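You operate a simulated robot arm through the tools that you are given. There is no shell and no other tool.

You are at the controls of a simulated robot arm. One attempt, no reset.

TASK
Put things in order on the top of the wooden counter. At the end: the purple label stand (marked "KIWI") from the top of the wooden counter is on the green sleeves carton; the pink cloth from the top of the wooden counter stands where the purple label stand stood; the white orange-banded napkin pack from the top of the wooden counter stands where the pink cloth stood; the purple cool pack stands where the white orange-banded napkin pack stood; whatever was shut is shut again. Leave all else as you found it, and nothing knocked over.

Only the result counts: the job must be done as asked and must still hold three seconds after the hand-in. Knocking over, shifting, dropping, spilling or breaking anything else fails it. Flat cloth is picked up by pressing the open fingertips on it (5 to 10 N) and closing them slowly along it; thin cloth reads only 2 to 8 mm in the jaws.

THE ROBOT
A 5-joint arm with a two-finger parallel gripper, fixed in place. Base frame: the origin is at the foot of the arm, x ahead of it, y to its left, z up; the work surface is at about z = 0. Units: mm, degrees, N and s.
With the tool pointing down near the work surface it reaches from about 260 to 680 mm from the base axis. Its first joint turns from -66.0 to 66.0 degrees. The tool tilts only in the upright plane through the base axis and itself; it spins freely about its own axis. Payload 2.9 kg.
The tool frame sits at the grasp point between the pads (the TCP): z along the fingers, y along the line on which they close. The tips reach 30 mm beyond it. The gripper opens to 110 mm. The fingers are 20 mm wide and 10 mm thick; the gripper's body (48 by 112 mm) begins 55 mm behind the TCP.
Orientation is that of the tool frame in the base frame, as a unit quaternion [x, y, z, w]. With the fingers straight down and closing along the base's y, the tool's x points along the base's -x, its y along +y and its z along -z.

THE INTERFACE
- The arm moves only by the tool servo_tool. Its argument "targets" is one flat list of numbers, 7 for each row, row after row: the turn, a rotation vector about the tool's x, y, z in degrees, then the shift along the tool's x, y, z in cm, then the closure, from 0 (fully open) to 1 (shut). In form: [ax, ay, az, dx, dy, dz, hand, ax, ay, az, dx, dy, dz, hand, ...]. A call has 1 to 20 rows; each row is the pose to reach, as a shift and turn from the pose commanded when the call began, along the tool's axes at that moment. A row lasts 0.2 s, in which the tool goes at most 50 mm and 8.6 degrees; a call with a longer step from one row to the next is refused whole, and so is a gripper value outside its range. Where a pose cannot be reached the arm comes as near as it can. A force on the tool above 40 N (or 10 N above the force at the start of the call, whichever is more), or a blocked arm, ends the call early, and 0.2 s more pass. Each finger travels about 108 mm/s and halts on what it meets, pressing with about 33 N; the grip force reading is that of the motor and also rises with nothing between the fingers. The clock runs only during rows and for 0.2 s after the last one: add rows that repeat a pose to give the fingers time. It gives the time, the measured TCP pose, the force on the tool (base axes), the opening and the grip force at its end, in the units of the frame above (readings bear some noise), with the torque about the TCP (base axes, N m) and any sound that the robot's microphone picked up.
- Cameras (640 x 400 px; columns grow to the right, rows downward): "scene" is fixed at [21.6, -437.2, 619.6]; the picture's right is [0.89, -0.45, 0.00], its down [-0.19, -0.37, -0.91] and it looks along [0.41, 0.81, -0.41] (base axes); focal length 332 px, centre (320, 200). "wrist" rides on the gripper at [72, 17, -103] in the tool frame; the picture's right is [-0.23, 0.97, 0.00], its down [-0.76, -0.18, -0.62] and it looks along [-0.61, -0.14, 0.78] (tool axes); focal length 222 px, centre (320, 200). There is no depth. A picture from a camera that has moved, and an enlarged one, comes with that camera's place and axes in the base frame and with its lens.
- snapshot(camera): a new picture of that camera. No time passes.
- zoom(camera, box): a new picture of the part [left, top, right, bottom] of that camera's present view, enlarged. No time passes.
- finish_job(): hands the job in; it is judged then, once.

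Nothing tells you positions but the pictures and the camera data. Unless the task says otherwise, let go and move clear before handing in.

The tools are called after "Emit:" as a command line: name --argument value ..., lists and objects as JSON in quotes. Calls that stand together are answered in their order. servo_tool: Moves the arm, as the interface text tells. Its arguments: {"type":"object","properties":{"targets":{"type":"array","items":{"type":"number"}}},"required":["targets"]} The other tools are called the same way: snapshot (camera) takes a picture; zoom (camera, box) takes an enlarged picture of a part of a camera's view; finish_job () hands the job in.

At the start:

```text
time_s: 0.0
position: [380.9, 266.5, 341.0]
orientation: [0.0, 1.0, -0.001, 0.0]
wrist_force: [0.0, 0.2, 0.5]
torque: [-0.02, -0.01, 0.0]
finger_gap: 110.0
grip_force: 0.0
```

scene: 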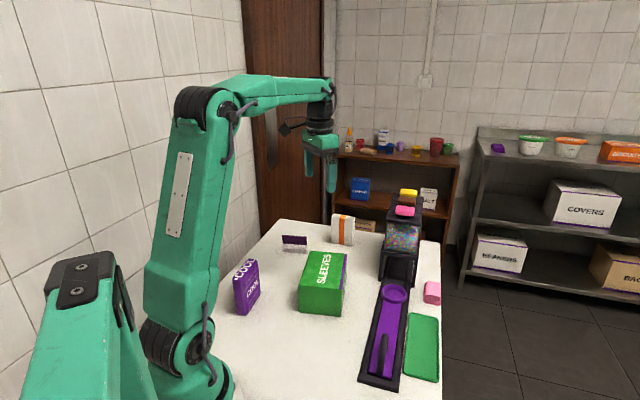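
wrist: 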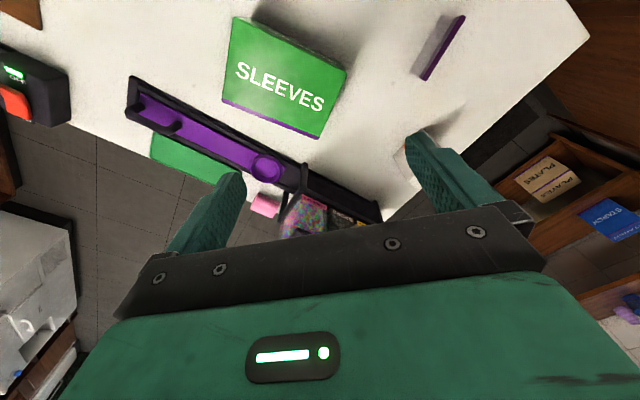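

I see a counter with a green SLEEVES carton, a purple cool pack, a purple label stand, a white napkin pack with an orange band, a machine with a purple drawer/lever, a green tray or board and a pink item. I will zoom in to identify and locate everything before moving.

Emit:
zoom --camera "scene" --box '[210, 180, 370, 320]'

Emit:
zoom --camera "scene" --box '[340, 170, 460, 400]'

Emit:
zoom --camera "scene" --box '[200, 200, 460, 400]'

Emit:
zoom --camera "wrist" --box '[100, 0, 600, 240]'

```text
2.86 times, centred on (290, 250) of scene
camera zoom: at [21.6, -437.2, 619.6], right [0.89, -0.45, 0.0], down [-0.19, -0.37, -0.91], along [0.41, 0.81, -0.41], focal length 947 px, centre (406, 57)
```

zoom: 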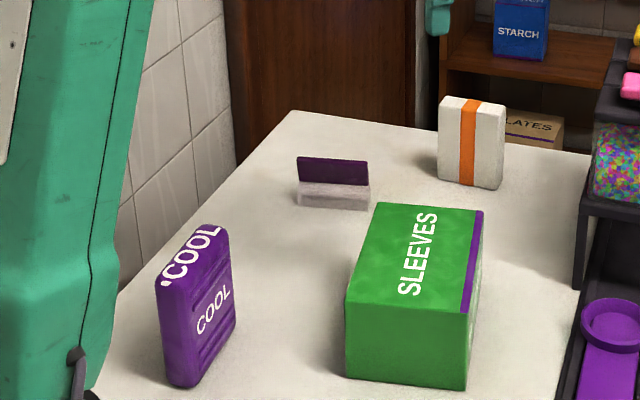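

```text
1.74 times, centred on (400, 285) of scene
camera zoom: at [21.6, -437.2, 619.6], right [0.89, -0.45, 0.0], down [-0.19, -0.37, -0.91], along [0.41, 0.81, -0.41], focal length 577 px, centre (181, 52)
```

zoom: 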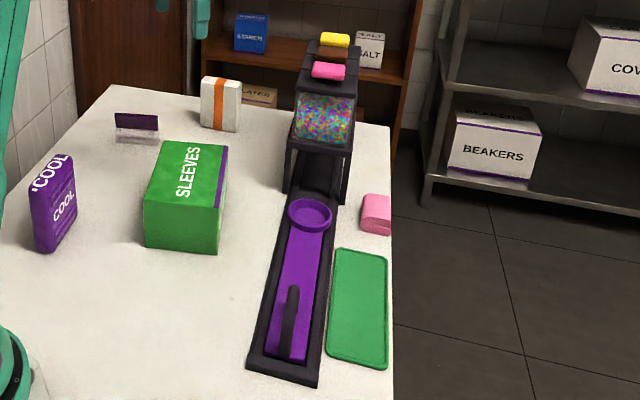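

```text
2.00 times, centred on (330, 300) of scene
camera zoom: at [21.6, -437.2, 619.6], right [0.89, -0.45, 0.0], down [-0.19, -0.37, -0.91], along [0.41, 0.81, -0.41], focal length 663 px, centre (300, 0)
```

zoom: 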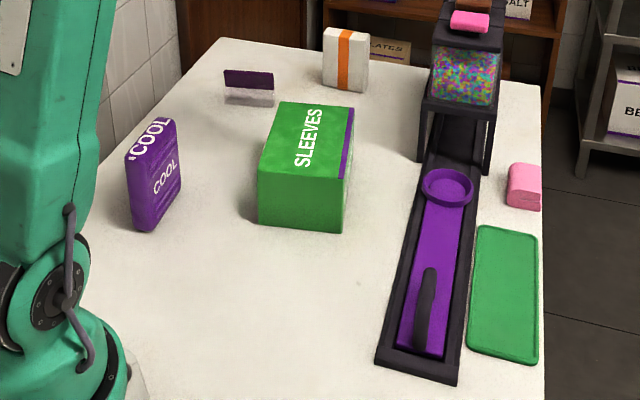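

```text
1.28 times, centred on (350, 120) of wrist
camera zoom: at [306.7, 282.1, 443.6], right [0.23, 0.97, 0.0], down [0.76, -0.18, 0.62], along [0.61, -0.14, -0.78], focal length 284 px, centre (282, 302)
```

zoom: 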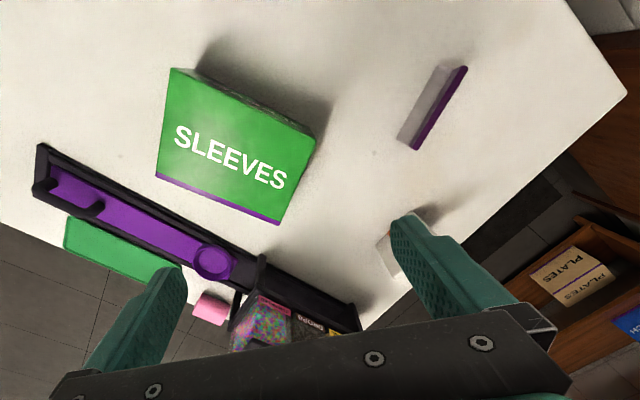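

I have rough positions: carton near (364, 216), stand near (375, 450), napkin pack near (540, 420), cloth near (600, 60). I need tighter views of each before moving.

Emit:
zoom --camera "scene" --box '[370, 180, 450, 310]'

Emit:
zoom --camera "scene" --box '[410, 270, 450, 310]'

Emit:
zoom --camera "scene" --box '[320, 205, 370, 255]'

Emit:
zoom --camera "scene" --box '[270, 225, 320, 265]'

Emit:
zoom --camera "scene" --box '[220, 250, 280, 320]'

Emit:
zoom --camera "scene" --box '[290, 245, 360, 320]'

```text
3.08 times, centred on (410, 245) of scene
camera zoom: at [21.6, -437.2, 619.6], right [0.89, -0.45, 0.0], down [-0.19, -0.37, -0.91], along [0.41, 0.81, -0.41], focal length 1020 px, centre (43, 62)
```

zoom: 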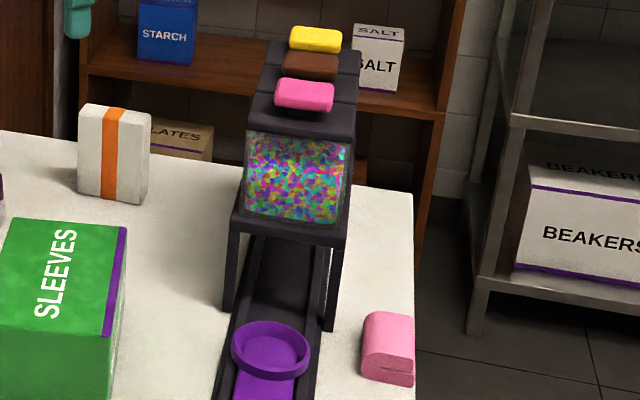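

```text
10.00 times, centred on (430, 290) of scene
camera zoom: at [21.6, -437.2, 619.6], right [0.89, -0.45, 0.0], down [-0.19, -0.37, -0.91], along [0.41, 0.81, -0.41], focal length 3316 px, centre (-780, -700)
```

zoom: 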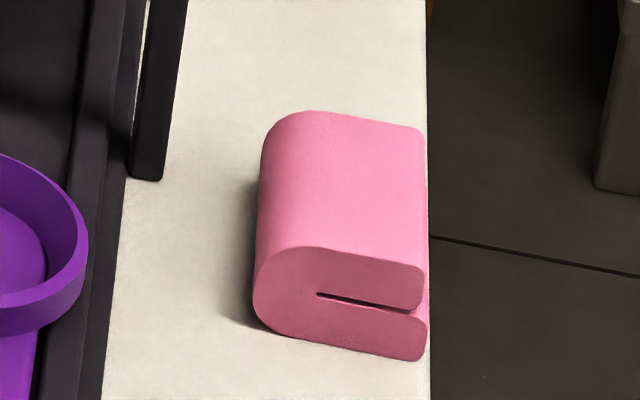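

```text
8.00 times, centred on (345, 230) of scene
camera zoom: at [21.6, -437.2, 619.6], right [0.89, -0.45, 0.0], down [-0.19, -0.37, -0.91], along [0.41, 0.81, -0.41], focal length 2652 px, centre (120, -40)
```

zoom: 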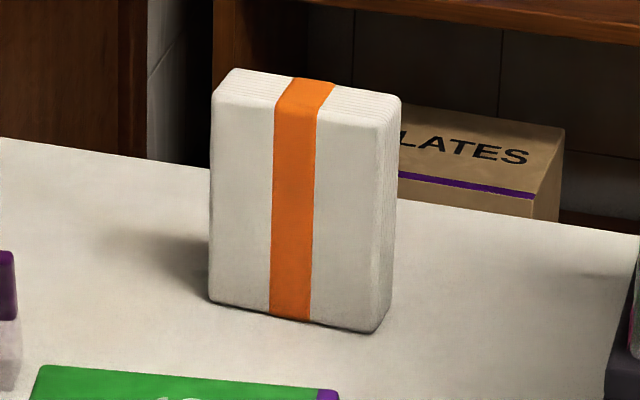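

```text
10.00 times, centred on (295, 245) of scene
camera zoom: at [21.6, -437.2, 619.6], right [0.89, -0.45, 0.0], down [-0.19, -0.37, -0.91], along [0.41, 0.81, -0.41], focal length 3316 px, centre (570, -250)
```

zoom: 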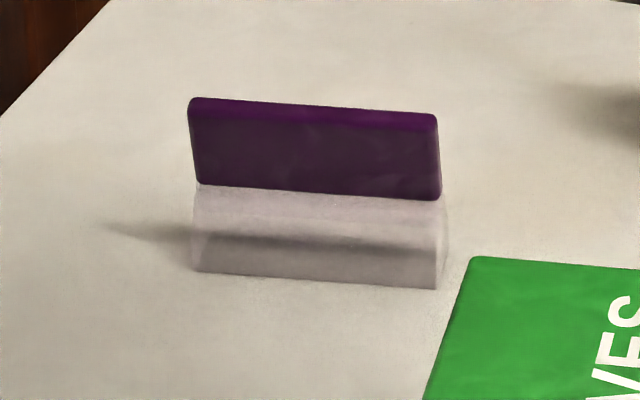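

```text
5.71 times, centred on (250, 285) of scene
camera zoom: at [21.6, -437.2, 619.6], right [0.89, -0.45, 0.0], down [-0.19, -0.37, -0.91], along [0.41, 0.81, -0.41], focal length 1895 px, centre (720, -286)
```

zoom: 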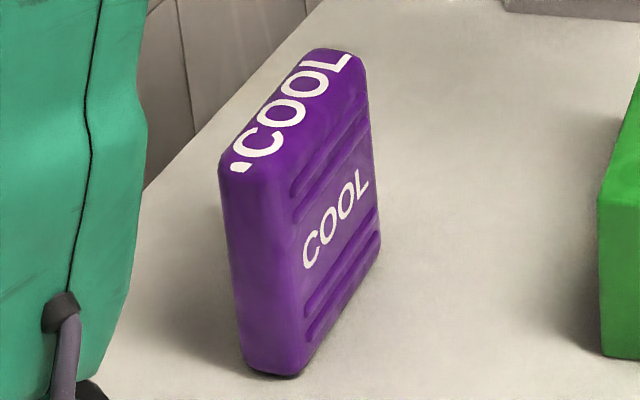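

```text
5.33 times, centred on (325, 282) of scene
camera zoom: at [21.6, -437.2, 619.6], right [0.89, -0.45, 0.0], down [-0.19, -0.37, -0.91], along [0.41, 0.81, -0.41], focal length 1768 px, centre (293, -240)
```

zoom: 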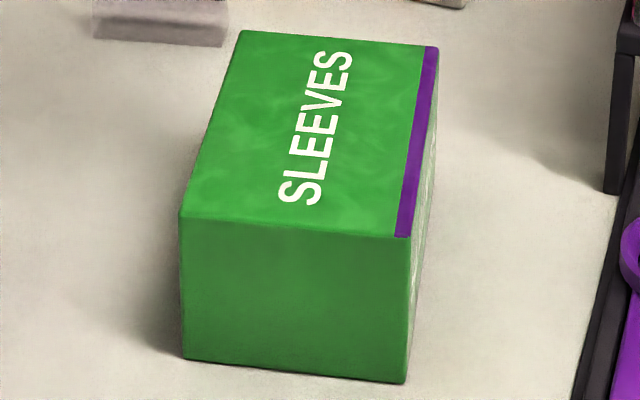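

The counter runs at 45° to the base. My estimates:

| Item | Position or size |
|---|---|
| Stand | front edge (336,468)–(404,421) |
| Carton top | z ≈ 86 |
| Napkin pack | centre ≈ (549,429), at the edge of reach |
| Cloth block | centre ≈ (626,71), by the counter edge |
| Cool pack | centre ≈ (164,271) |

I'll move above the stand, lined up with its plate, to look closely.

Emit:
servo_tool --targets '[0, 0, 6, 0.1, 3.1, 2.0, 0, 0, 0, 12, 0.2, 6.1, 4.0, 0, 0, 0, 18, 0.3, 9.2, 6.0, 0, 0, 0, 24, 0.4, 12.3, 8.0, 0, 0, 0, 30, 0.5, 15.4, 10.0, 0, 0, 0, 35, 0.6, 18.4, 12.1, 0, 0, 0, 35, 0.6, 18.4, 12.1, 0, 0, 0, 35, 0.6, 18.4, 12.1, 0]'

```text
time_s: 1.8
position: [373.9, 452.1, 220.2]
orientation: [0.301, 0.954, 0.001, 0.0]
wrist_force: [1.0, -0.1, -0.5]
torque: [0.0, 0.01, 0.02]
finger_gap: 110.1
grip_force: 0.2
```

Emit:
snapshot --camera "wrist"

Emit:
snapshot --camera "scene"

Emit:
zoom --camera "wrist" --box '[240, 130, 400, 260]'

```text
taken
camera wrist: at [322.8, 505.8, 323.6], right [0.74, 0.67, 0.0], down [0.52, -0.58, 0.62], along [0.42, -0.46, -0.78], focal length 222 px, centre (320, 200)
```

wrist: 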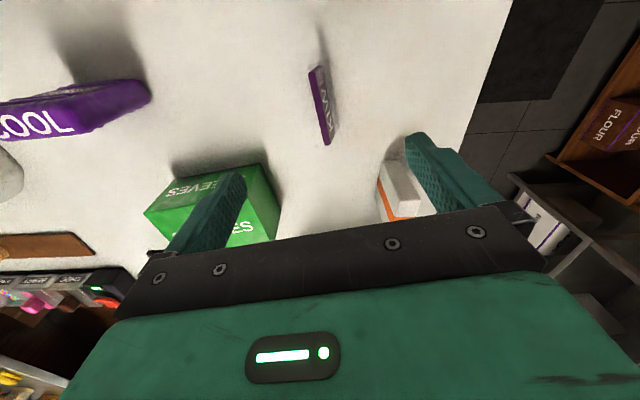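

```text
taken
```

scene: 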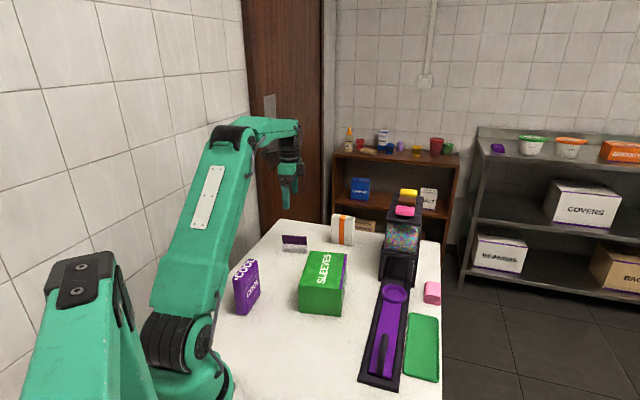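

```text
3.08 times, centred on (320, 195) of wrist
camera zoom: at [322.8, 505.8, 323.6], right [0.74, 0.67, 0.0], down [0.52, -0.58, 0.62], along [0.42, -0.46, -0.78], focal length 684 px, centre (320, 215)
```

zoom: 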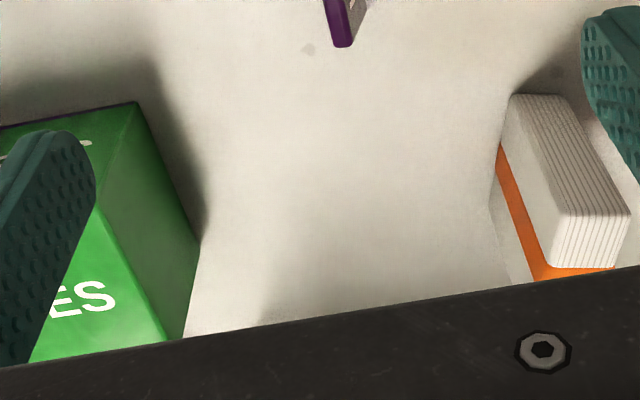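

Emit:
zoom --camera "wrist" --box '[290, 40, 360, 160]'

Emit:
zoom --camera "wrist" --box '[300, 55, 345, 100]'

Emit:
zoom --camera "wrist" --box '[300, 100, 345, 150]'

```text
3.33 times, centred on (325, 100) of wrist
camera zoom: at [322.8, 505.8, 323.6], right [0.74, 0.67, 0.0], down [0.52, -0.58, 0.62], along [0.42, -0.46, -0.78], focal length 740 px, centre (303, 533)
```

zoom: 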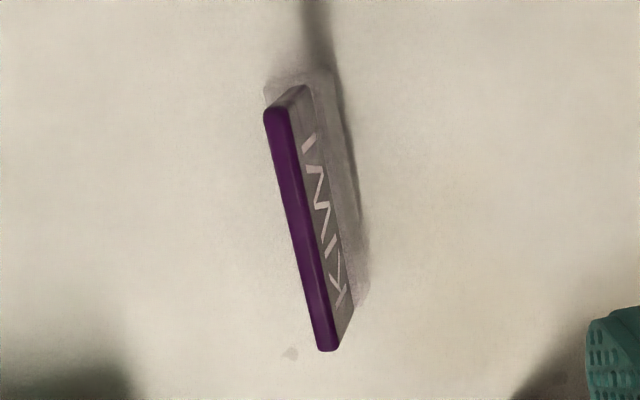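

```text
8.89 times, centred on (322, 78) of wrist
camera zoom: at [322.8, 505.8, 323.6], right [0.74, 0.67, 0.0], down [0.52, -0.58, 0.62], along [0.42, -0.46, -0.78], focal length 1974 px, centre (298, 1289)
```

zoom: 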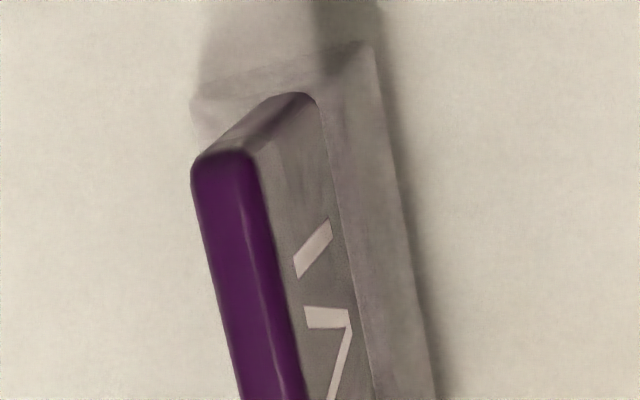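

```text
8.00 times, centred on (322, 125) of wrist
camera zoom: at [322.8, 505.8, 323.6], right [0.74, 0.67, 0.0], down [0.52, -0.58, 0.62], along [0.42, -0.46, -0.78], focal length 1777 px, centre (300, 800)
```

zoom: 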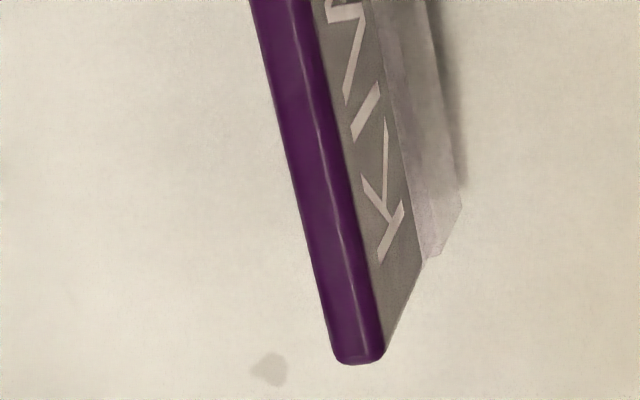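

The stand has a clear base about 83 by 26 mm, with its purple plate leaning about 9° back toward the arm. The plate top is near z = 64, centred around (377,446). I'll tilt the tool to match the lean, come over it with the jaws half open, and check.

Emit:
servo_tool --targets '[-2, 0, 0, -0.1, -0.3, 2.3, 0.1, -4.5, 0, 0, -0.3, -0.6, 4.6, 0.25, -6.5, 0, 0, -0.4, -0.9, 7.0, 0.4, -8.6, 0, 0, -0.5, -1.2, 9.3, 0.4, -8.6, 0, 0, -0.5, -1.2, 9.3, 0.4, -8.6, 0, 0, -0.5, -1.2, 9.3, 0.4]'

Emit:
snapshot --camera "wrist"

Emit:
zoom --camera "scene" --box '[250, 170, 350, 270]'

```text
time_s: 3.2
position: [370.5, 438.2, 127.2]
orientation: [0.3, 0.951, 0.07, 0.03]
wrist_force: [-0.3, 0.0, 0.0]
torque: [-0.01, 0.05, 0.01]
finger_gap: 66.0
grip_force: 0.1
```

```text
taken
camera wrist: at [309.6, 480.5, 229.9], right [0.74, 0.66, 0.15], down [0.46, -0.65, 0.6], along [0.49, -0.37, -0.79], focal length 222 px, centre (320, 200)
```

wrist: 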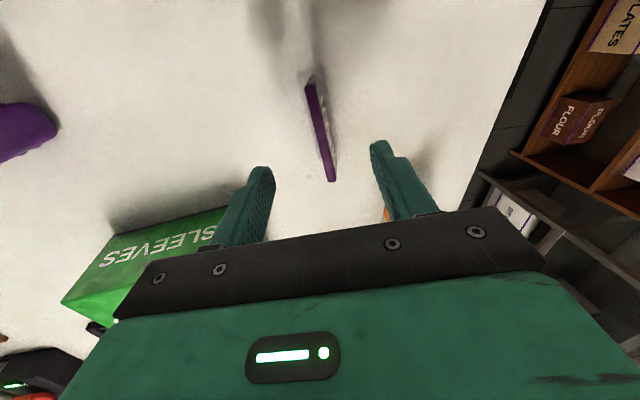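

```text
4.00 times, centred on (300, 220) of scene
camera zoom: at [21.6, -437.2, 619.6], right [0.89, -0.45, 0.0], down [-0.19, -0.37, -0.91], along [0.41, 0.81, -0.41], focal length 1326 px, centre (400, 120)
```

zoom: 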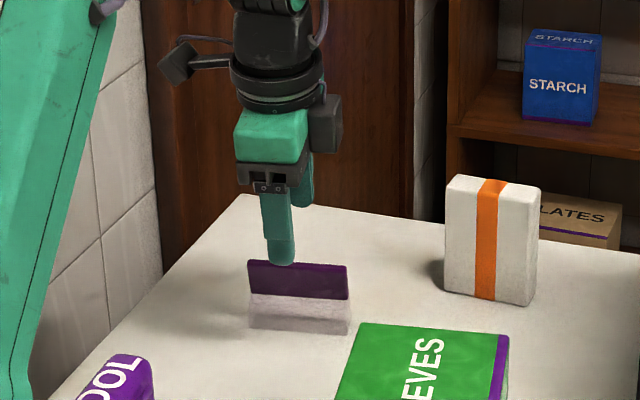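

The plate sits centred between the jaws and parallel to them. I'll go down along the tool axis to about z = 50 and check before closing.

Emit:
servo_tool --targets '[0, 0, 0, 0, 0, 2.0, 0.4, 0, 0, 0, 0, 0, 4.0, 0.4, 0, 0, 0, 0, 0, 6.0, 0.4, 0, 0, 0, 0, 0, 7.0, 0.4, 0, 0, 0, 0, 0, 7.6, 0.4, 0, 0, 0, 0, 0, 7.6, 0.4]'

Emit:
snapshot --camera "wrist"

Emit:
zoom --camera "scene" --box '[250, 200, 340, 270]'

```text
time_s: 4.6
position: [377.5, 445.9, 51.5]
orientation: [0.3, 0.951, 0.069, 0.029]
wrist_force: [0.0, 0.7, 0.4]
torque: [0.01, 0.01, 0.0]
finger_gap: 66.0
grip_force: 0.1
```

```text
taken
camera wrist: at [316.1, 489.4, 154.8], right [0.74, 0.66, 0.15], down [0.46, -0.65, 0.6], along [0.49, -0.37, -0.79], focal length 222 px, centre (320, 200)
```

wrist: 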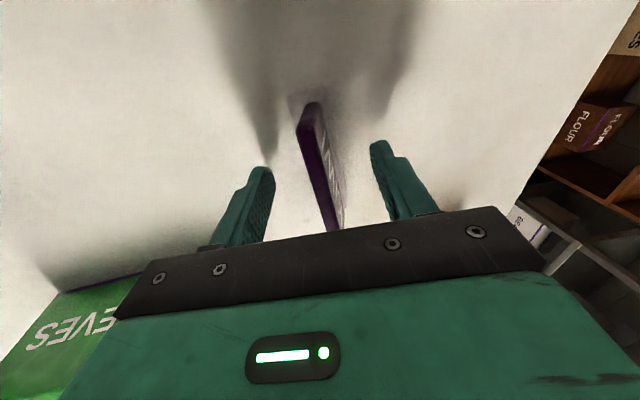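

```text
5.71 times, centred on (295, 235) of scene
camera zoom: at [21.6, -437.2, 619.6], right [0.89, -0.45, 0.0], down [-0.19, -0.37, -0.91], along [0.41, 0.81, -0.41], focal length 1895 px, centre (463, 0)
```

zoom: 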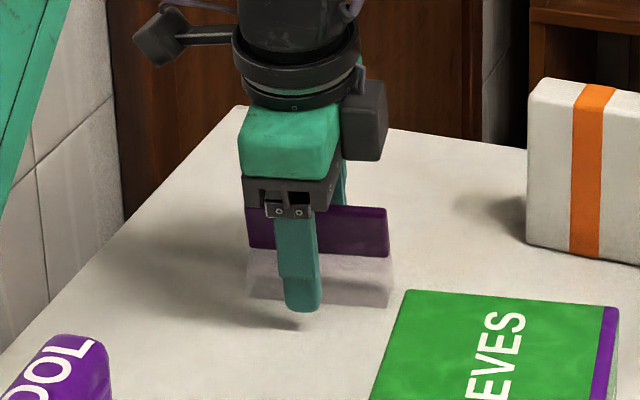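

Emit:
zoom --camera "wrist" --box '[230, 80, 430, 260]'

```text
2.22 times, centred on (330, 170) of wrist
camera zoom: at [316.1, 489.4, 154.8], right [0.74, 0.66, 0.15], down [0.46, -0.65, 0.6], along [0.49, -0.37, -0.79], focal length 494 px, centre (298, 267)
```

zoom: 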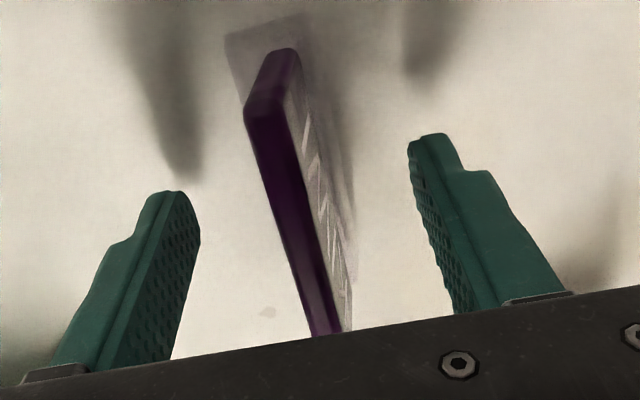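

The plate is about 2 mm off the jaw centre, so I'll nudge over and close slowly on it.

Emit:
servo_tool --targets '[0, 0, 1, 0, 0.15, 0, 0.5, 0, 0, 1, 0, 0.15, 0, 0.6, 0, 0, 1, 0, 0.15, 0, 0.7, 0, 0, 1, 0, 0.15, 0, 0.78, 0, 0, 1, 0, 0.15, 0, 0.84, 0, 0, 1, 0, 0.15, 0, 0.88, 0, 0, 1, 0, 0.15, 0, 0.91, 0, 0, 1, 0, 0.15, 0, 0.94, 0, 0, 1, 0, 0.15, 0, 0.97, 0, 0, 1, 0, 0.15, 0, 1.0, 0, 0, 1, 0, 0.15, 0, 1.0, 0, 0, 1, 0, 0.15, 0, 1.0]'

Emit:
snapshot --camera "wrist"

Emit:
zoom --camera "scene" --box '[250, 200, 340, 270]'

```text
time_s: 7.2
position: [376.6, 447.3, 52.7]
orientation: [0.309, 0.948, 0.07, 0.028]
wrist_force: [0.0, -2.4, 5.7]
torque: [-0.11, 0.09, 0.05]
finger_gap: 16.0
grip_force: 33.2
```

```text
taken
camera wrist: at [318.4, 491.4, 155.8], right [0.75, 0.65, 0.15], down [0.45, -0.66, 0.6], along [0.48, -0.38, -0.79], focal length 222 px, centre (320, 200)
```

wrist: 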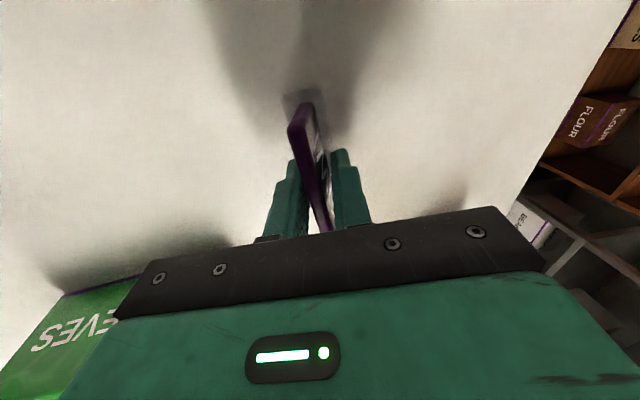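

```text
5.71 times, centred on (295, 235) of scene
camera zoom: at [21.6, -437.2, 619.6], right [0.89, -0.45, 0.0], down [-0.19, -0.37, -0.91], along [0.41, 0.81, -0.41], focal length 1895 px, centre (463, 0)
```

zoom: 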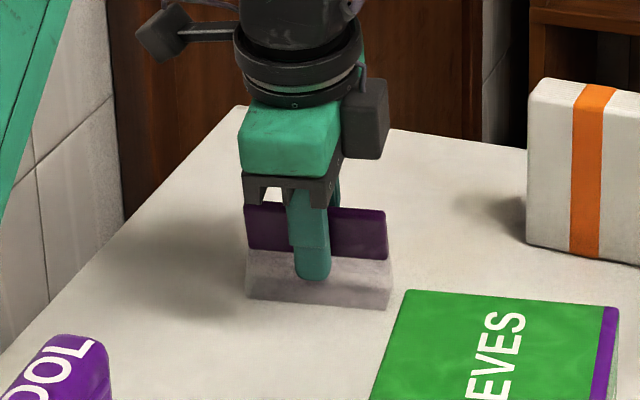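

Emit:
zoom --camera "wrist" --box '[260, 80, 380, 240]'

Emit:
zoom --camera "scene" --box '[275, 220, 325, 260]'

```text
2.50 times, centred on (320, 160) of wrist
camera zoom: at [318.4, 491.4, 155.8], right [0.75, 0.65, 0.15], down [0.45, -0.66, 0.6], along [0.48, -0.38, -0.79], focal length 555 px, centre (320, 300)
```

zoom: 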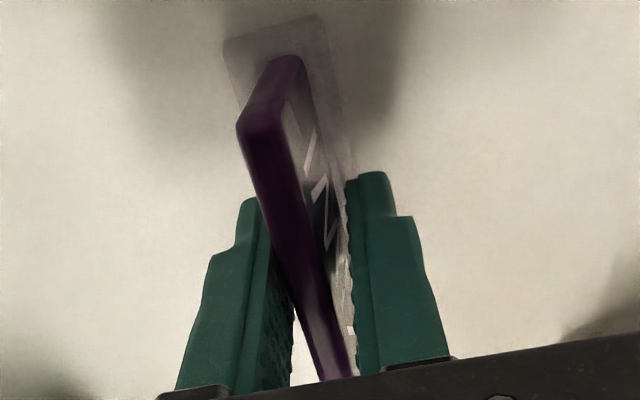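

```text
10.00 times, centred on (300, 240) of scene
camera zoom: at [21.6, -437.2, 619.6], right [0.89, -0.45, 0.0], down [-0.19, -0.37, -0.91], along [0.41, 0.81, -0.41], focal length 3316 px, centre (520, -200)
```

zoom: 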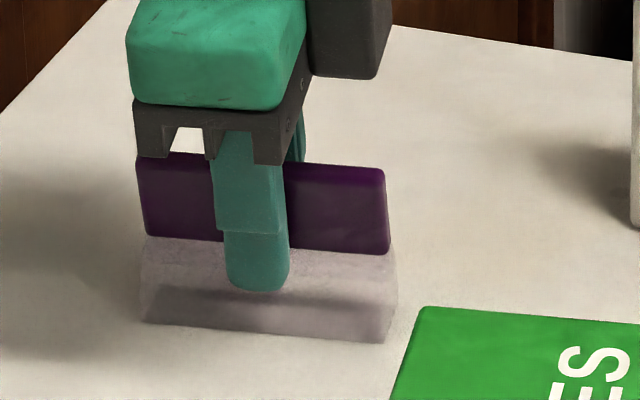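

The jaws stopped at 16 mm because the tips met the wedge-shaped clear base. The visible plate only starts at about z = 34. I'll open, rise about 14 mm, and grip the plate alone.

Emit:
servo_tool --targets '[0, 0, 0, 0, 0, 0, 0.8, 0, 0, 0, 0, 0, 0, 0.65, 0, 0, 0, 0, 0, -0.7, 0.65, 0, 0, 0, 0, 0, -1.4, 0.65, 0, 0, 0, 0, 0, -1.4, 0.75, 0, 0, 0, 0, 0, -1.4, 0.82, 0, 0, 0, 0, 0, -1.4, 0.87, 0, 0, 0, 0, 0, -1.4, 0.9, 0, 0, 0, 0, 0, -1.4, 0.92, 0, 0, 0, 0, 0, -1.4, 0.94, 0, 0, 0, 0, 0, -1.4, 0.97, 0, 0, 0, 0, 0, -1.4, 1.0, 0, 0, 0, 0, 0, -1.4, 1.0, 0, 0, 0, 0, 0, -1.4, 1.0]'

Emit:
zoom --camera "wrist" --box '[260, 80, 380, 240]'

Emit:
zoom --camera "scene" --box '[275, 220, 325, 260]'

```text
time_s: 10.2
position: [378.0, 448.3, 65.3]
orientation: [0.308, 0.948, 0.07, 0.028]
wrist_force: [-0.1, 0.7, 1.4]
torque: [0.07, -0.05, -0.02]
finger_gap: 9.7
grip_force: 32.2
```

```text
2.50 times, centred on (320, 160) of wrist
camera zoom: at [317.4, 490.0, 169.0], right [0.75, 0.65, 0.15], down [0.45, -0.66, 0.6], along [0.48, -0.38, -0.79], focal length 555 px, centre (320, 300)
```

zoom: 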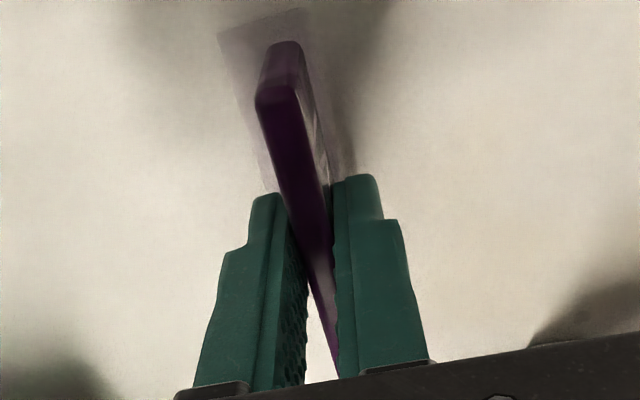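

```text
10.00 times, centred on (300, 240) of scene
camera zoom: at [21.6, -437.2, 619.6], right [0.89, -0.45, 0.0], down [-0.19, -0.37, -0.91], along [0.41, 0.81, -0.41], focal length 3316 px, centre (520, -200)
```

zoom: 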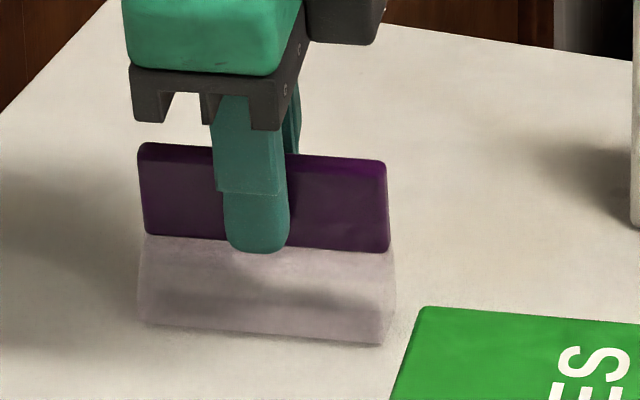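

The jaws now hold the plate alone, with a 9.7 mm gap. I'll lift straight up a little and check that the stand comes with it.

Emit:
servo_tool --targets '[0, 0, 0, 0, 0.15, -0.99, 1.0, 0, 0, 0, 0, 0.38, -2.47, 1.0, 0, 0, 0, 0, 0.75, -4.94, 1.0, 0, 0, 0, 0, 1.2, -7.9, 1.0, 0, 0, 0, 0, 1.65, -10.86, 1.0, 0, 0, 0, 0, 1.95, -12.83, 1.0, 0, 0, 0, 0, 1.95, -12.83, 1.0]'

Emit:
zoom --camera "scene" --box '[240, 150, 360, 270]'

Emit:
snapshot --camera "wrist"

```text
time_s: 11.8
position: [379.1, 446.8, 194.6]
orientation: [0.308, 0.948, 0.069, 0.028]
wrist_force: [0.2, -0.7, -0.9]
torque: [0.0, 0.0, -0.01]
finger_gap: 9.6
grip_force: 33.3
```

```text
3.33 times, centred on (300, 210) of scene
camera zoom: at [21.6, -437.2, 619.6], right [0.89, -0.45, 0.0], down [-0.19, -0.37, -0.91], along [0.41, 0.81, -0.41], focal length 1105 px, centre (387, 167)
```

zoom: 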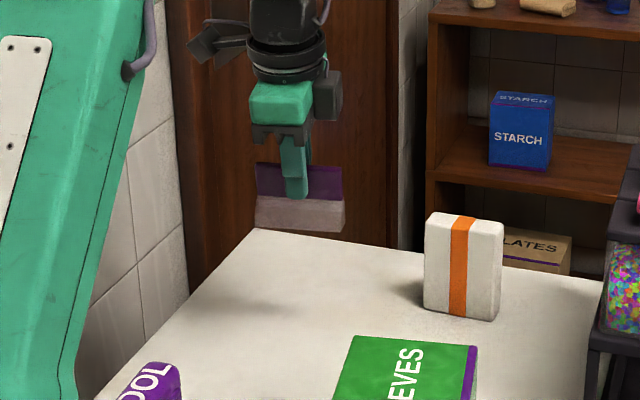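

```text
taken
camera wrist: at [319.6, 490.4, 298.3], right [0.75, 0.65, 0.15], down [0.45, -0.66, 0.6], along [0.48, -0.38, -0.79], focal length 222 px, centre (320, 200)
```

wrist: 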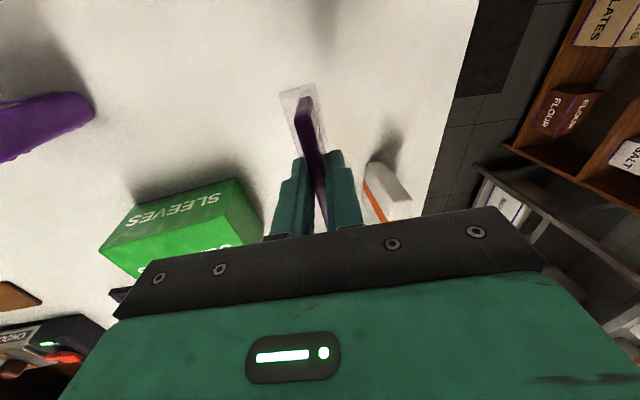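

The stand is held level. Before placing it, I'll check the carton's position from this view.

Emit:
zoom --camera "wrist" --box '[80, 160, 280, 290]'

Emit:
zoom --camera "wrist" --box '[340, 140, 430, 230]'

```text
3.08 times, centred on (180, 225) of wrist
camera zoom: at [319.6, 490.4, 298.3], right [0.75, 0.65, 0.15], down [0.45, -0.66, 0.6], along [0.48, -0.38, -0.79], focal length 684 px, centre (751, 123)
```

zoom: 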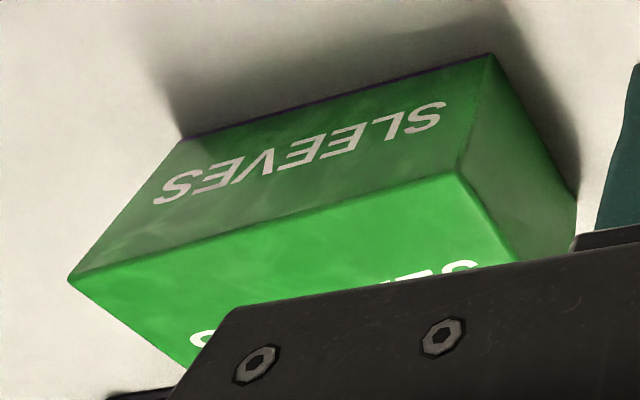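

```text
4.44 times, centred on (385, 185) of wrist
camera zoom: at [319.6, 490.4, 298.3], right [0.75, 0.65, 0.15], down [0.45, -0.66, 0.6], along [0.48, -0.38, -0.79], focal length 987 px, centre (31, 267)
```

zoom: 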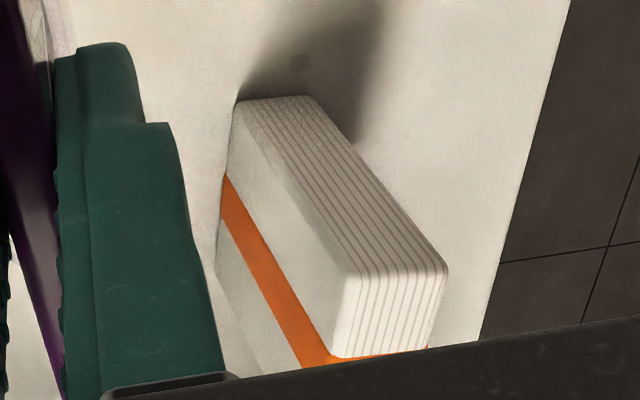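

The carton position agrees in both views, with its centre near (366,213) and top at about z = 86. I'll carry the stand over the carton centre, swinging the tilt with the base.

Emit:
servo_tool --targets '[0.02, -0.37, 2.4, -1.57, -2.53, -0.37, 1.0, 0.05, -0.74, 4.8, -3.13, -5.06, -0.74, 1.0, 0.07, -1.1, 7.2, -4.7, -7.59, -1.1, 1.0, 0.1, -1.47, 9.6, -6.26, -10.12, -1.47, 1.0, 0.12, -1.84, 12.0, -7.83, -12.65, -1.84, 1.0, 0.15, -2.2, 14.4, -9.39, -15.18, -2.2, 1.0, 0.17, -2.57, 16.8, -10.96, -17.71, -2.57, 1.0, 0.19, -2.95, 19.3, -12.52, -20.24, -2.94, 1.0, 0.19, -2.95, 19.3, -12.52, -20.24, -2.94, 1.0, 0.19, -2.95, 19.3, -12.52, -20.24, -2.94, 1.0]'

Emit:
snapshot --camera "scene"

Emit:
snapshot --camera "wrist"

Emit:
zoom --camera "scene" --box '[280, 190, 370, 320]'

```text
time_s: 14.0
position: [358.6, 208.3, 192.9]
orientation: [0.465, 0.883, 0.062, 0.038]
wrist_force: [-0.5, 1.3, -1.4]
torque: [0.0, 0.04, -0.02]
finger_gap: 9.5
grip_force: 33.1
```

```text
taken
```

scene: 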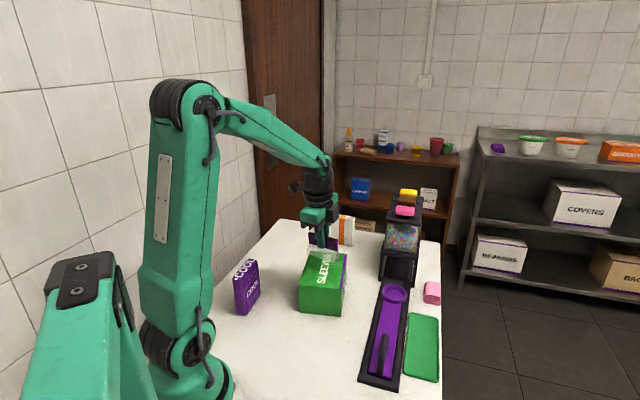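

```text
taken
camera wrist: at [317.5, 269.1, 297.2], right [0.92, 0.36, 0.14], down [0.21, -0.77, 0.6], along [0.33, -0.52, -0.79], focal length 222 px, centre (320, 200)
```

wrist: 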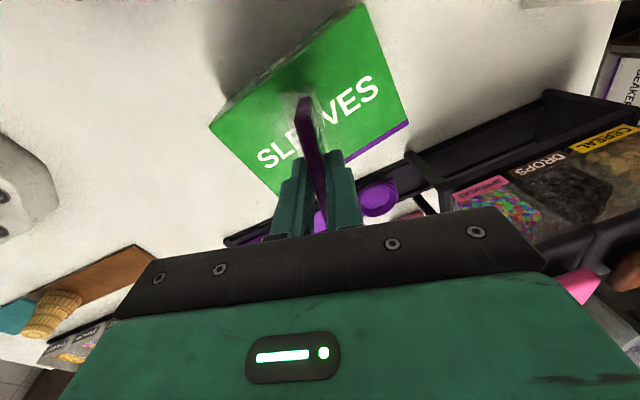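

```text
3.08 times, centred on (325, 255) of scene
camera zoom: at [21.6, -437.2, 619.6], right [0.89, -0.45, 0.0], down [-0.19, -0.37, -0.91], along [0.41, 0.81, -0.41], focal length 1020 px, centre (305, 31)
```

zoom: 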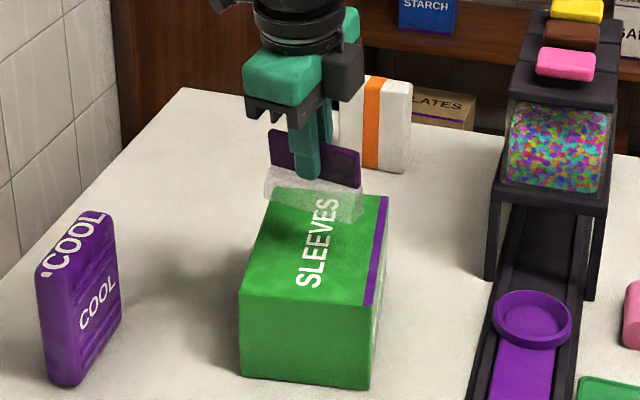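

The stand hangs level over the carton centre. I'll lower most of the way and then feel for contact.

Emit:
servo_tool --targets '[0, 0, 0, 0, -0.17, 1.2, 1.0, 0, 0, 0, 0, -0.35, 2.4, 1.0, 0, 0, 0, 0, -0.47, 3.2, 1.0, 0, 0, 0, 0, -0.54, 3.66, 1.0, 0, 0, 0, 0, -0.54, 3.66, 1.0]'

Emit:
zoom --camera "scene" --box '[290, 215, 360, 285]'

```text
time_s: 15.2
position: [357.3, 204.9, 156.4]
orientation: [0.465, 0.882, 0.062, 0.039]
wrist_force: [-1.0, 0.6, 0.1]
torque: [0.04, -0.02, 0.01]
finger_gap: 9.4
grip_force: 32.8
```

```text
5.71 times, centred on (325, 250) of scene
camera zoom: at [21.6, -437.2, 619.6], right [0.89, -0.45, 0.0], down [-0.19, -0.37, -0.91], along [0.41, 0.81, -0.41], focal length 1895 px, centre (291, -86)
```

zoom: 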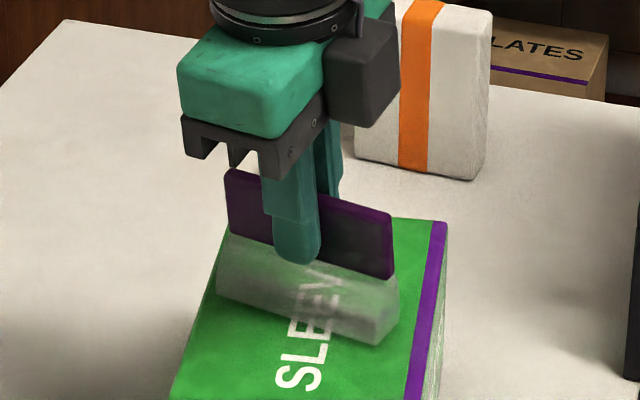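

Emit:
servo_tool --targets '[0, 0, 0, 0, -0.03, 0.2, 1.0, 0, 0, 0, 0, -0.06, 0.4, 1.0, 0, 0, 0, 0, -0.06, 0.4, 1.0]'

Emit:
zoom --camera "scene" --box '[290, 215, 360, 285]'

```text
time_s: 16.0
position: [358.8, 208.4, 154.6]
orientation: [0.465, 0.882, 0.064, 0.041]
wrist_force: [-8.7, -5.5, 30.2]
torque: [0.03, 0.27, 0.03]
finger_gap: 9.6
grip_force: 33.2
```

```text
5.71 times, centred on (325, 250) of scene
camera zoom: at [21.4, -437.3, 619.5], right [0.89, -0.45, 0.0], down [-0.19, -0.37, -0.91], along [0.41, 0.81, -0.41], focal length 1895 px, centre (291, -86)
```

zoom: 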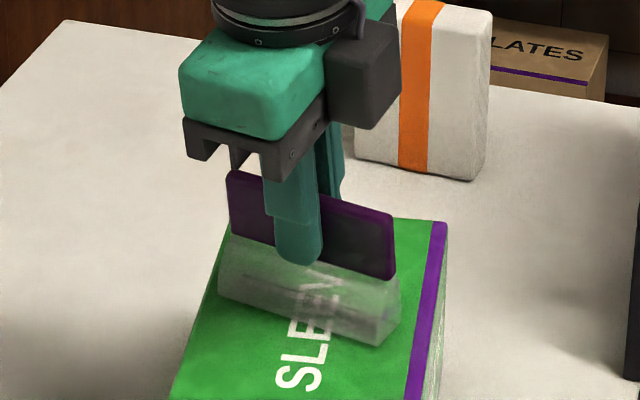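

It has touched down with 30 N of load. I'll back off 2 mm to relieve the load before letting go.

Emit:
servo_tool --targets '[0, 0, 0, 0, 0.015, -0.1, 1.0, 0, 0, 0, 0, 0.03, -0.2, 1.0, 0, 0, 0, 0, 0.03, -0.2, 1.0]'

```text
time_s: 16.8
position: [360.0, 207.2, 155.8]
orientation: [0.465, 0.882, 0.062, 0.039]
wrist_force: [1.5, 0.3, 14.6]
torque: [0.17, -0.25, -0.03]
finger_gap: 9.3
grip_force: 33.4
```

Emit:
servo_tool --targets '[0, 0, 0, 0, 0.01, -0.07, 1.0, 0, 0, 0, 0, 0.015, -0.1, 1.0, 0, 0, 0, 0, 0.015, -0.1, 1.0]'

```text
time_s: 17.6
position: [359.5, 206.0, 155.9]
orientation: [0.464, 0.883, 0.06, 0.037]
wrist_force: [0.5, 0.4, 1.5]
torque: [0.03, -0.05, 0.02]
finger_gap: 9.6
grip_force: 33.4
```

Contact is now light, at 1.5 N. I'll open the jaws slowly and look before withdrawing.

Emit:
servo_tool --targets '[0, 0, 0, 0, 0, 0, 0.93, 0, 0, 0, 0, 0, 0, 0.9, 0, 0, 0, 0, 0, 0, 0.86, 0, 0, 0, 0, 0, 0, 0.8, 0, 0, 0, 0, 0, 0, 0.74, 0, 0, 0, 0, 0, 0, 0.74]'

Emit:
zoom --camera "scene" --box '[290, 215, 360, 285]'

Emit:
zoom --camera "wrist" --box '[200, 0, 440, 240]'

```text
time_s: 19.0
position: [358.9, 206.1, 156.2]
orientation: [0.465, 0.882, 0.061, 0.039]
wrist_force: [0.2, -0.1, 0.1]
torque: [-0.02, -0.04, -0.01]
finger_gap: 28.7
grip_force: 0.0
```

```text
5.71 times, centred on (325, 250) of scene
camera zoom: at [21.6, -437.2, 619.6], right [0.89, -0.45, 0.0], down [-0.19, -0.37, -0.91], along [0.41, 0.81, -0.41], focal length 1895 px, centre (291, -86)
```

zoom: 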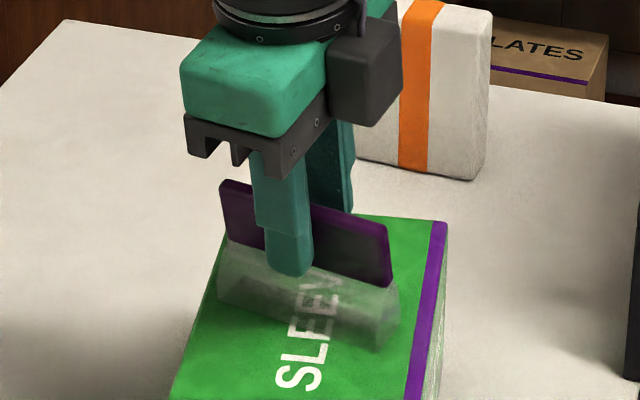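

```text
1.67 times, centred on (320, 120) of wrist
camera zoom: at [318.0, 268.0, 259.9], right [0.92, 0.36, 0.14], down [0.21, -0.77, 0.6], along [0.33, -0.52, -0.79], focal length 370 px, centre (320, 333)
```

zoom: 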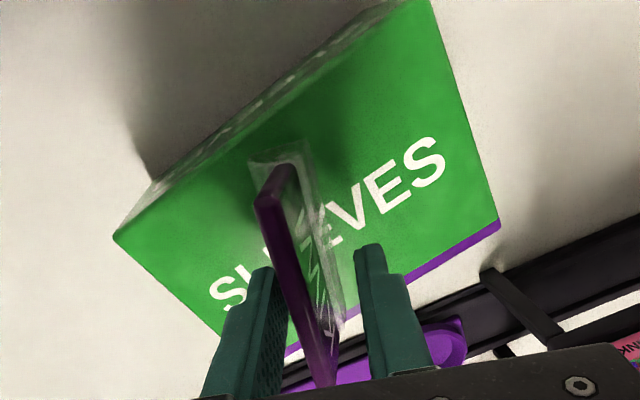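

The stand is resting on the carton. I'll open wider and withdraw along the tool axis.

Emit:
servo_tool --targets '[0, 0, 0, 0, 0, 0, 0.6, 0, 0, 0, 0, 0, 0, 0.45, 0, 0, 0, 0, 0, -1.5, 0.45, 0, 0, 0, 0, 0, -4.0, 0.45, 0, 0, 0, 0, 0, -8.0, 0.45, 0, 0, 0, 0, 0, -12.0, 0.45, 0, 0, 0, 0, 0, -12.0, 0.45]'

Emit:
snapshot --camera "wrist"

Emit:
zoom --camera "scene" --box '[270, 190, 370, 320]'

```text
time_s: 20.6
position: [342.6, 196.1, 275.4]
orientation: [0.465, 0.882, 0.061, 0.038]
wrist_force: [-0.2, -0.2, 0.1]
torque: [0.0, -0.01, 0.03]
finger_gap: 60.5
grip_force: 0.0
```

```text
taken
camera wrist: at [301.5, 257.7, 379.4], right [0.92, 0.36, 0.14], down [0.21, -0.77, 0.6], along [0.33, -0.52, -0.79], focal length 222 px, centre (320, 200)
```

wrist: 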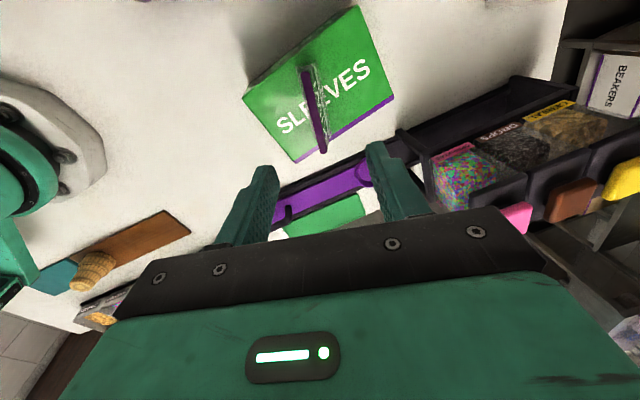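

```text
3.08 times, centred on (320, 255) of scene
camera zoom: at [21.6, -437.2, 619.6], right [0.89, -0.45, 0.0], down [-0.19, -0.37, -0.91], along [0.41, 0.81, -0.41], focal length 1020 px, centre (320, 31)
```

zoom: 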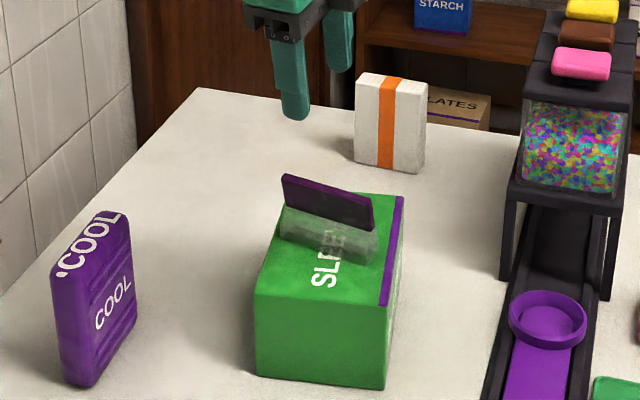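

The stand is on the carton and stable. Next is the cloth. I'll straighten the tool, then move above the cloth area with enough height to clear the dispenser, whose top I put at about z = 225.

Emit:
servo_tool --targets '[4.1, 0.3, 0, 0, 0, -1.0, 0.45, 8.22, 0.57, 0, 0, 0, -2.5, 0.45, 8.22, 0.57, 0, 0, 0, -2.5, 0.45]'

```text
time_s: 21.4
position: [338.8, 195.8, 298.6]
orientation: [0.465, 0.885, 0.001, 0.0]
wrist_force: [0.0, 1.1, -0.4]
torque: [0.0, -0.02, -0.02]
finger_gap: 60.5
grip_force: 0.0
```

Emit:
servo_tool --targets '[0, 0, -8, -2.3, 0.04, 0, 0.45, 0, 0, -16, -4.6, 0.08, 0, 0.45, 0, 0, -24, -6.9, 0.1, 0, 0.45, 0, 0, -32, -9.2, 0.15, 0, 0.45, 0, 0, -40, -11.5, 0.2, 0, 0.45, 0, 0, -48, -13.8, 0.23, 0, 0.45, 0, 0, -56, -16.1, 0.26, 0, 0.45, 0, 0, -64, -18.4, 0.3, 0, 0.45, 0, 0, -72, -20.7, 0.33, 0, 0.45, 0, 0, -80, -23.0, 0.37, 0, 0.45, 0, 0, -88, -25.3, 0.4, 0, 0.45, 0, 0, -96, -27.6, 0.44, 0, 0.45, 0, 0, -100.4, -29.46, 0.47, 0, 0.45, 0, 0, -100.4, -29.46, 0.47, 0, 0.45]'

Emit:
snapshot --camera "wrist"

Emit:
snapshot --camera "scene"

```text
time_s: 24.4
position: [512.7, -44.5, 294.9]
orientation: [-0.383, 0.924, 0.0, -0.002]
wrist_force: [-0.4, -0.1, -0.7]
torque: [0.04, -0.04, -0.02]
finger_gap: 60.5
grip_force: 0.0
```

```text
taken
camera wrist: at [448.7, -84.9, 398.3], right [-0.53, 0.85, 0.0], down [0.67, 0.41, 0.62], along [0.53, 0.33, -0.78], focal length 222 px, centre (320, 200)
```

wrist: 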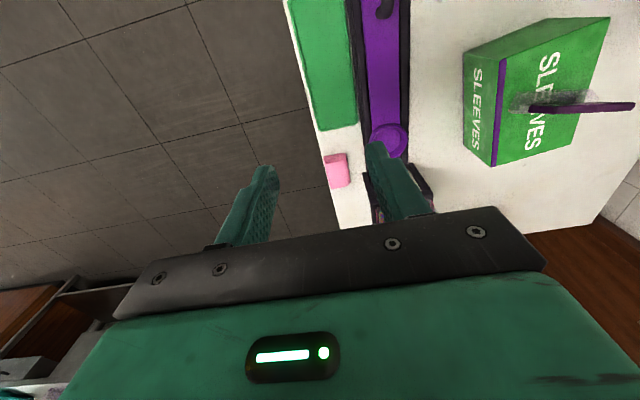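

```text
taken
```

scene: 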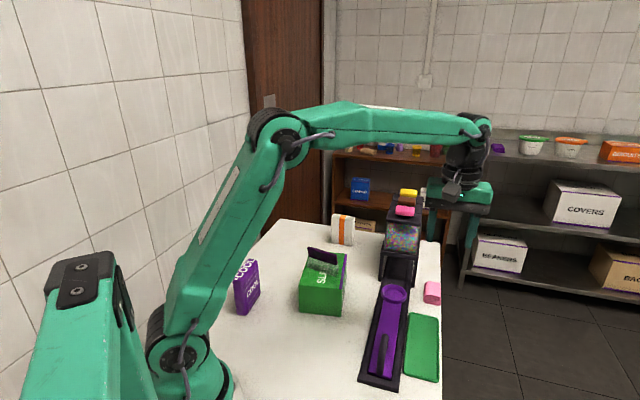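

Emit:
zoom --camera "wrist" --box '[270, 100, 450, 240]'

Emit:
zoom --camera "wrist" --box '[310, 135, 370, 200]'

```text
2.86 times, centred on (360, 170) of wrist
camera zoom: at [448.7, -84.9, 398.3], right [-0.53, 0.85, 0.0], down [0.67, 0.41, 0.62], along [0.53, 0.33, -0.78], focal length 635 px, centre (206, 286)
```

zoom: 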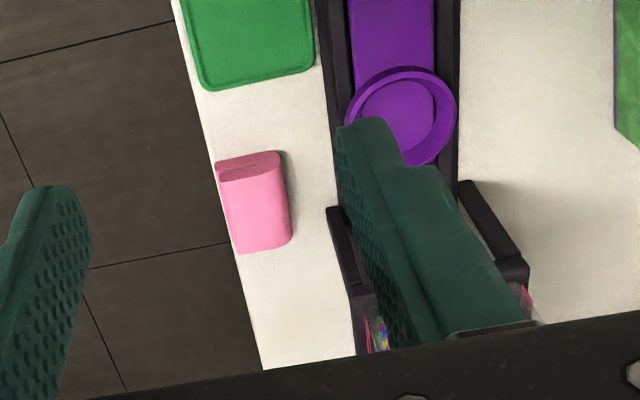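

```text
6.15 times, centred on (340, 168) of wrist
camera zoom: at [448.7, -84.9, 398.3], right [-0.53, 0.85, 0.0], down [0.67, 0.41, 0.62], along [0.53, 0.33, -0.78], focal length 1367 px, centre (197, 400)
```

zoom: 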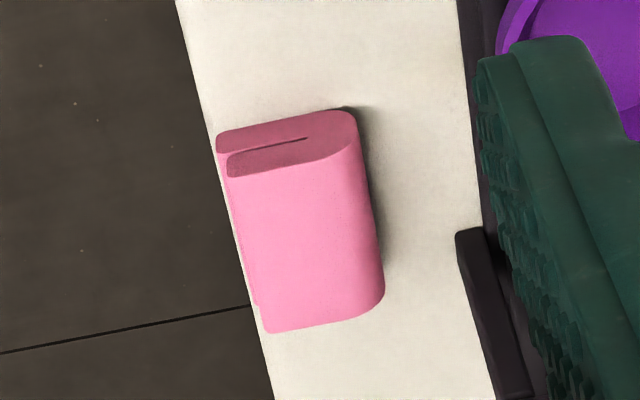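

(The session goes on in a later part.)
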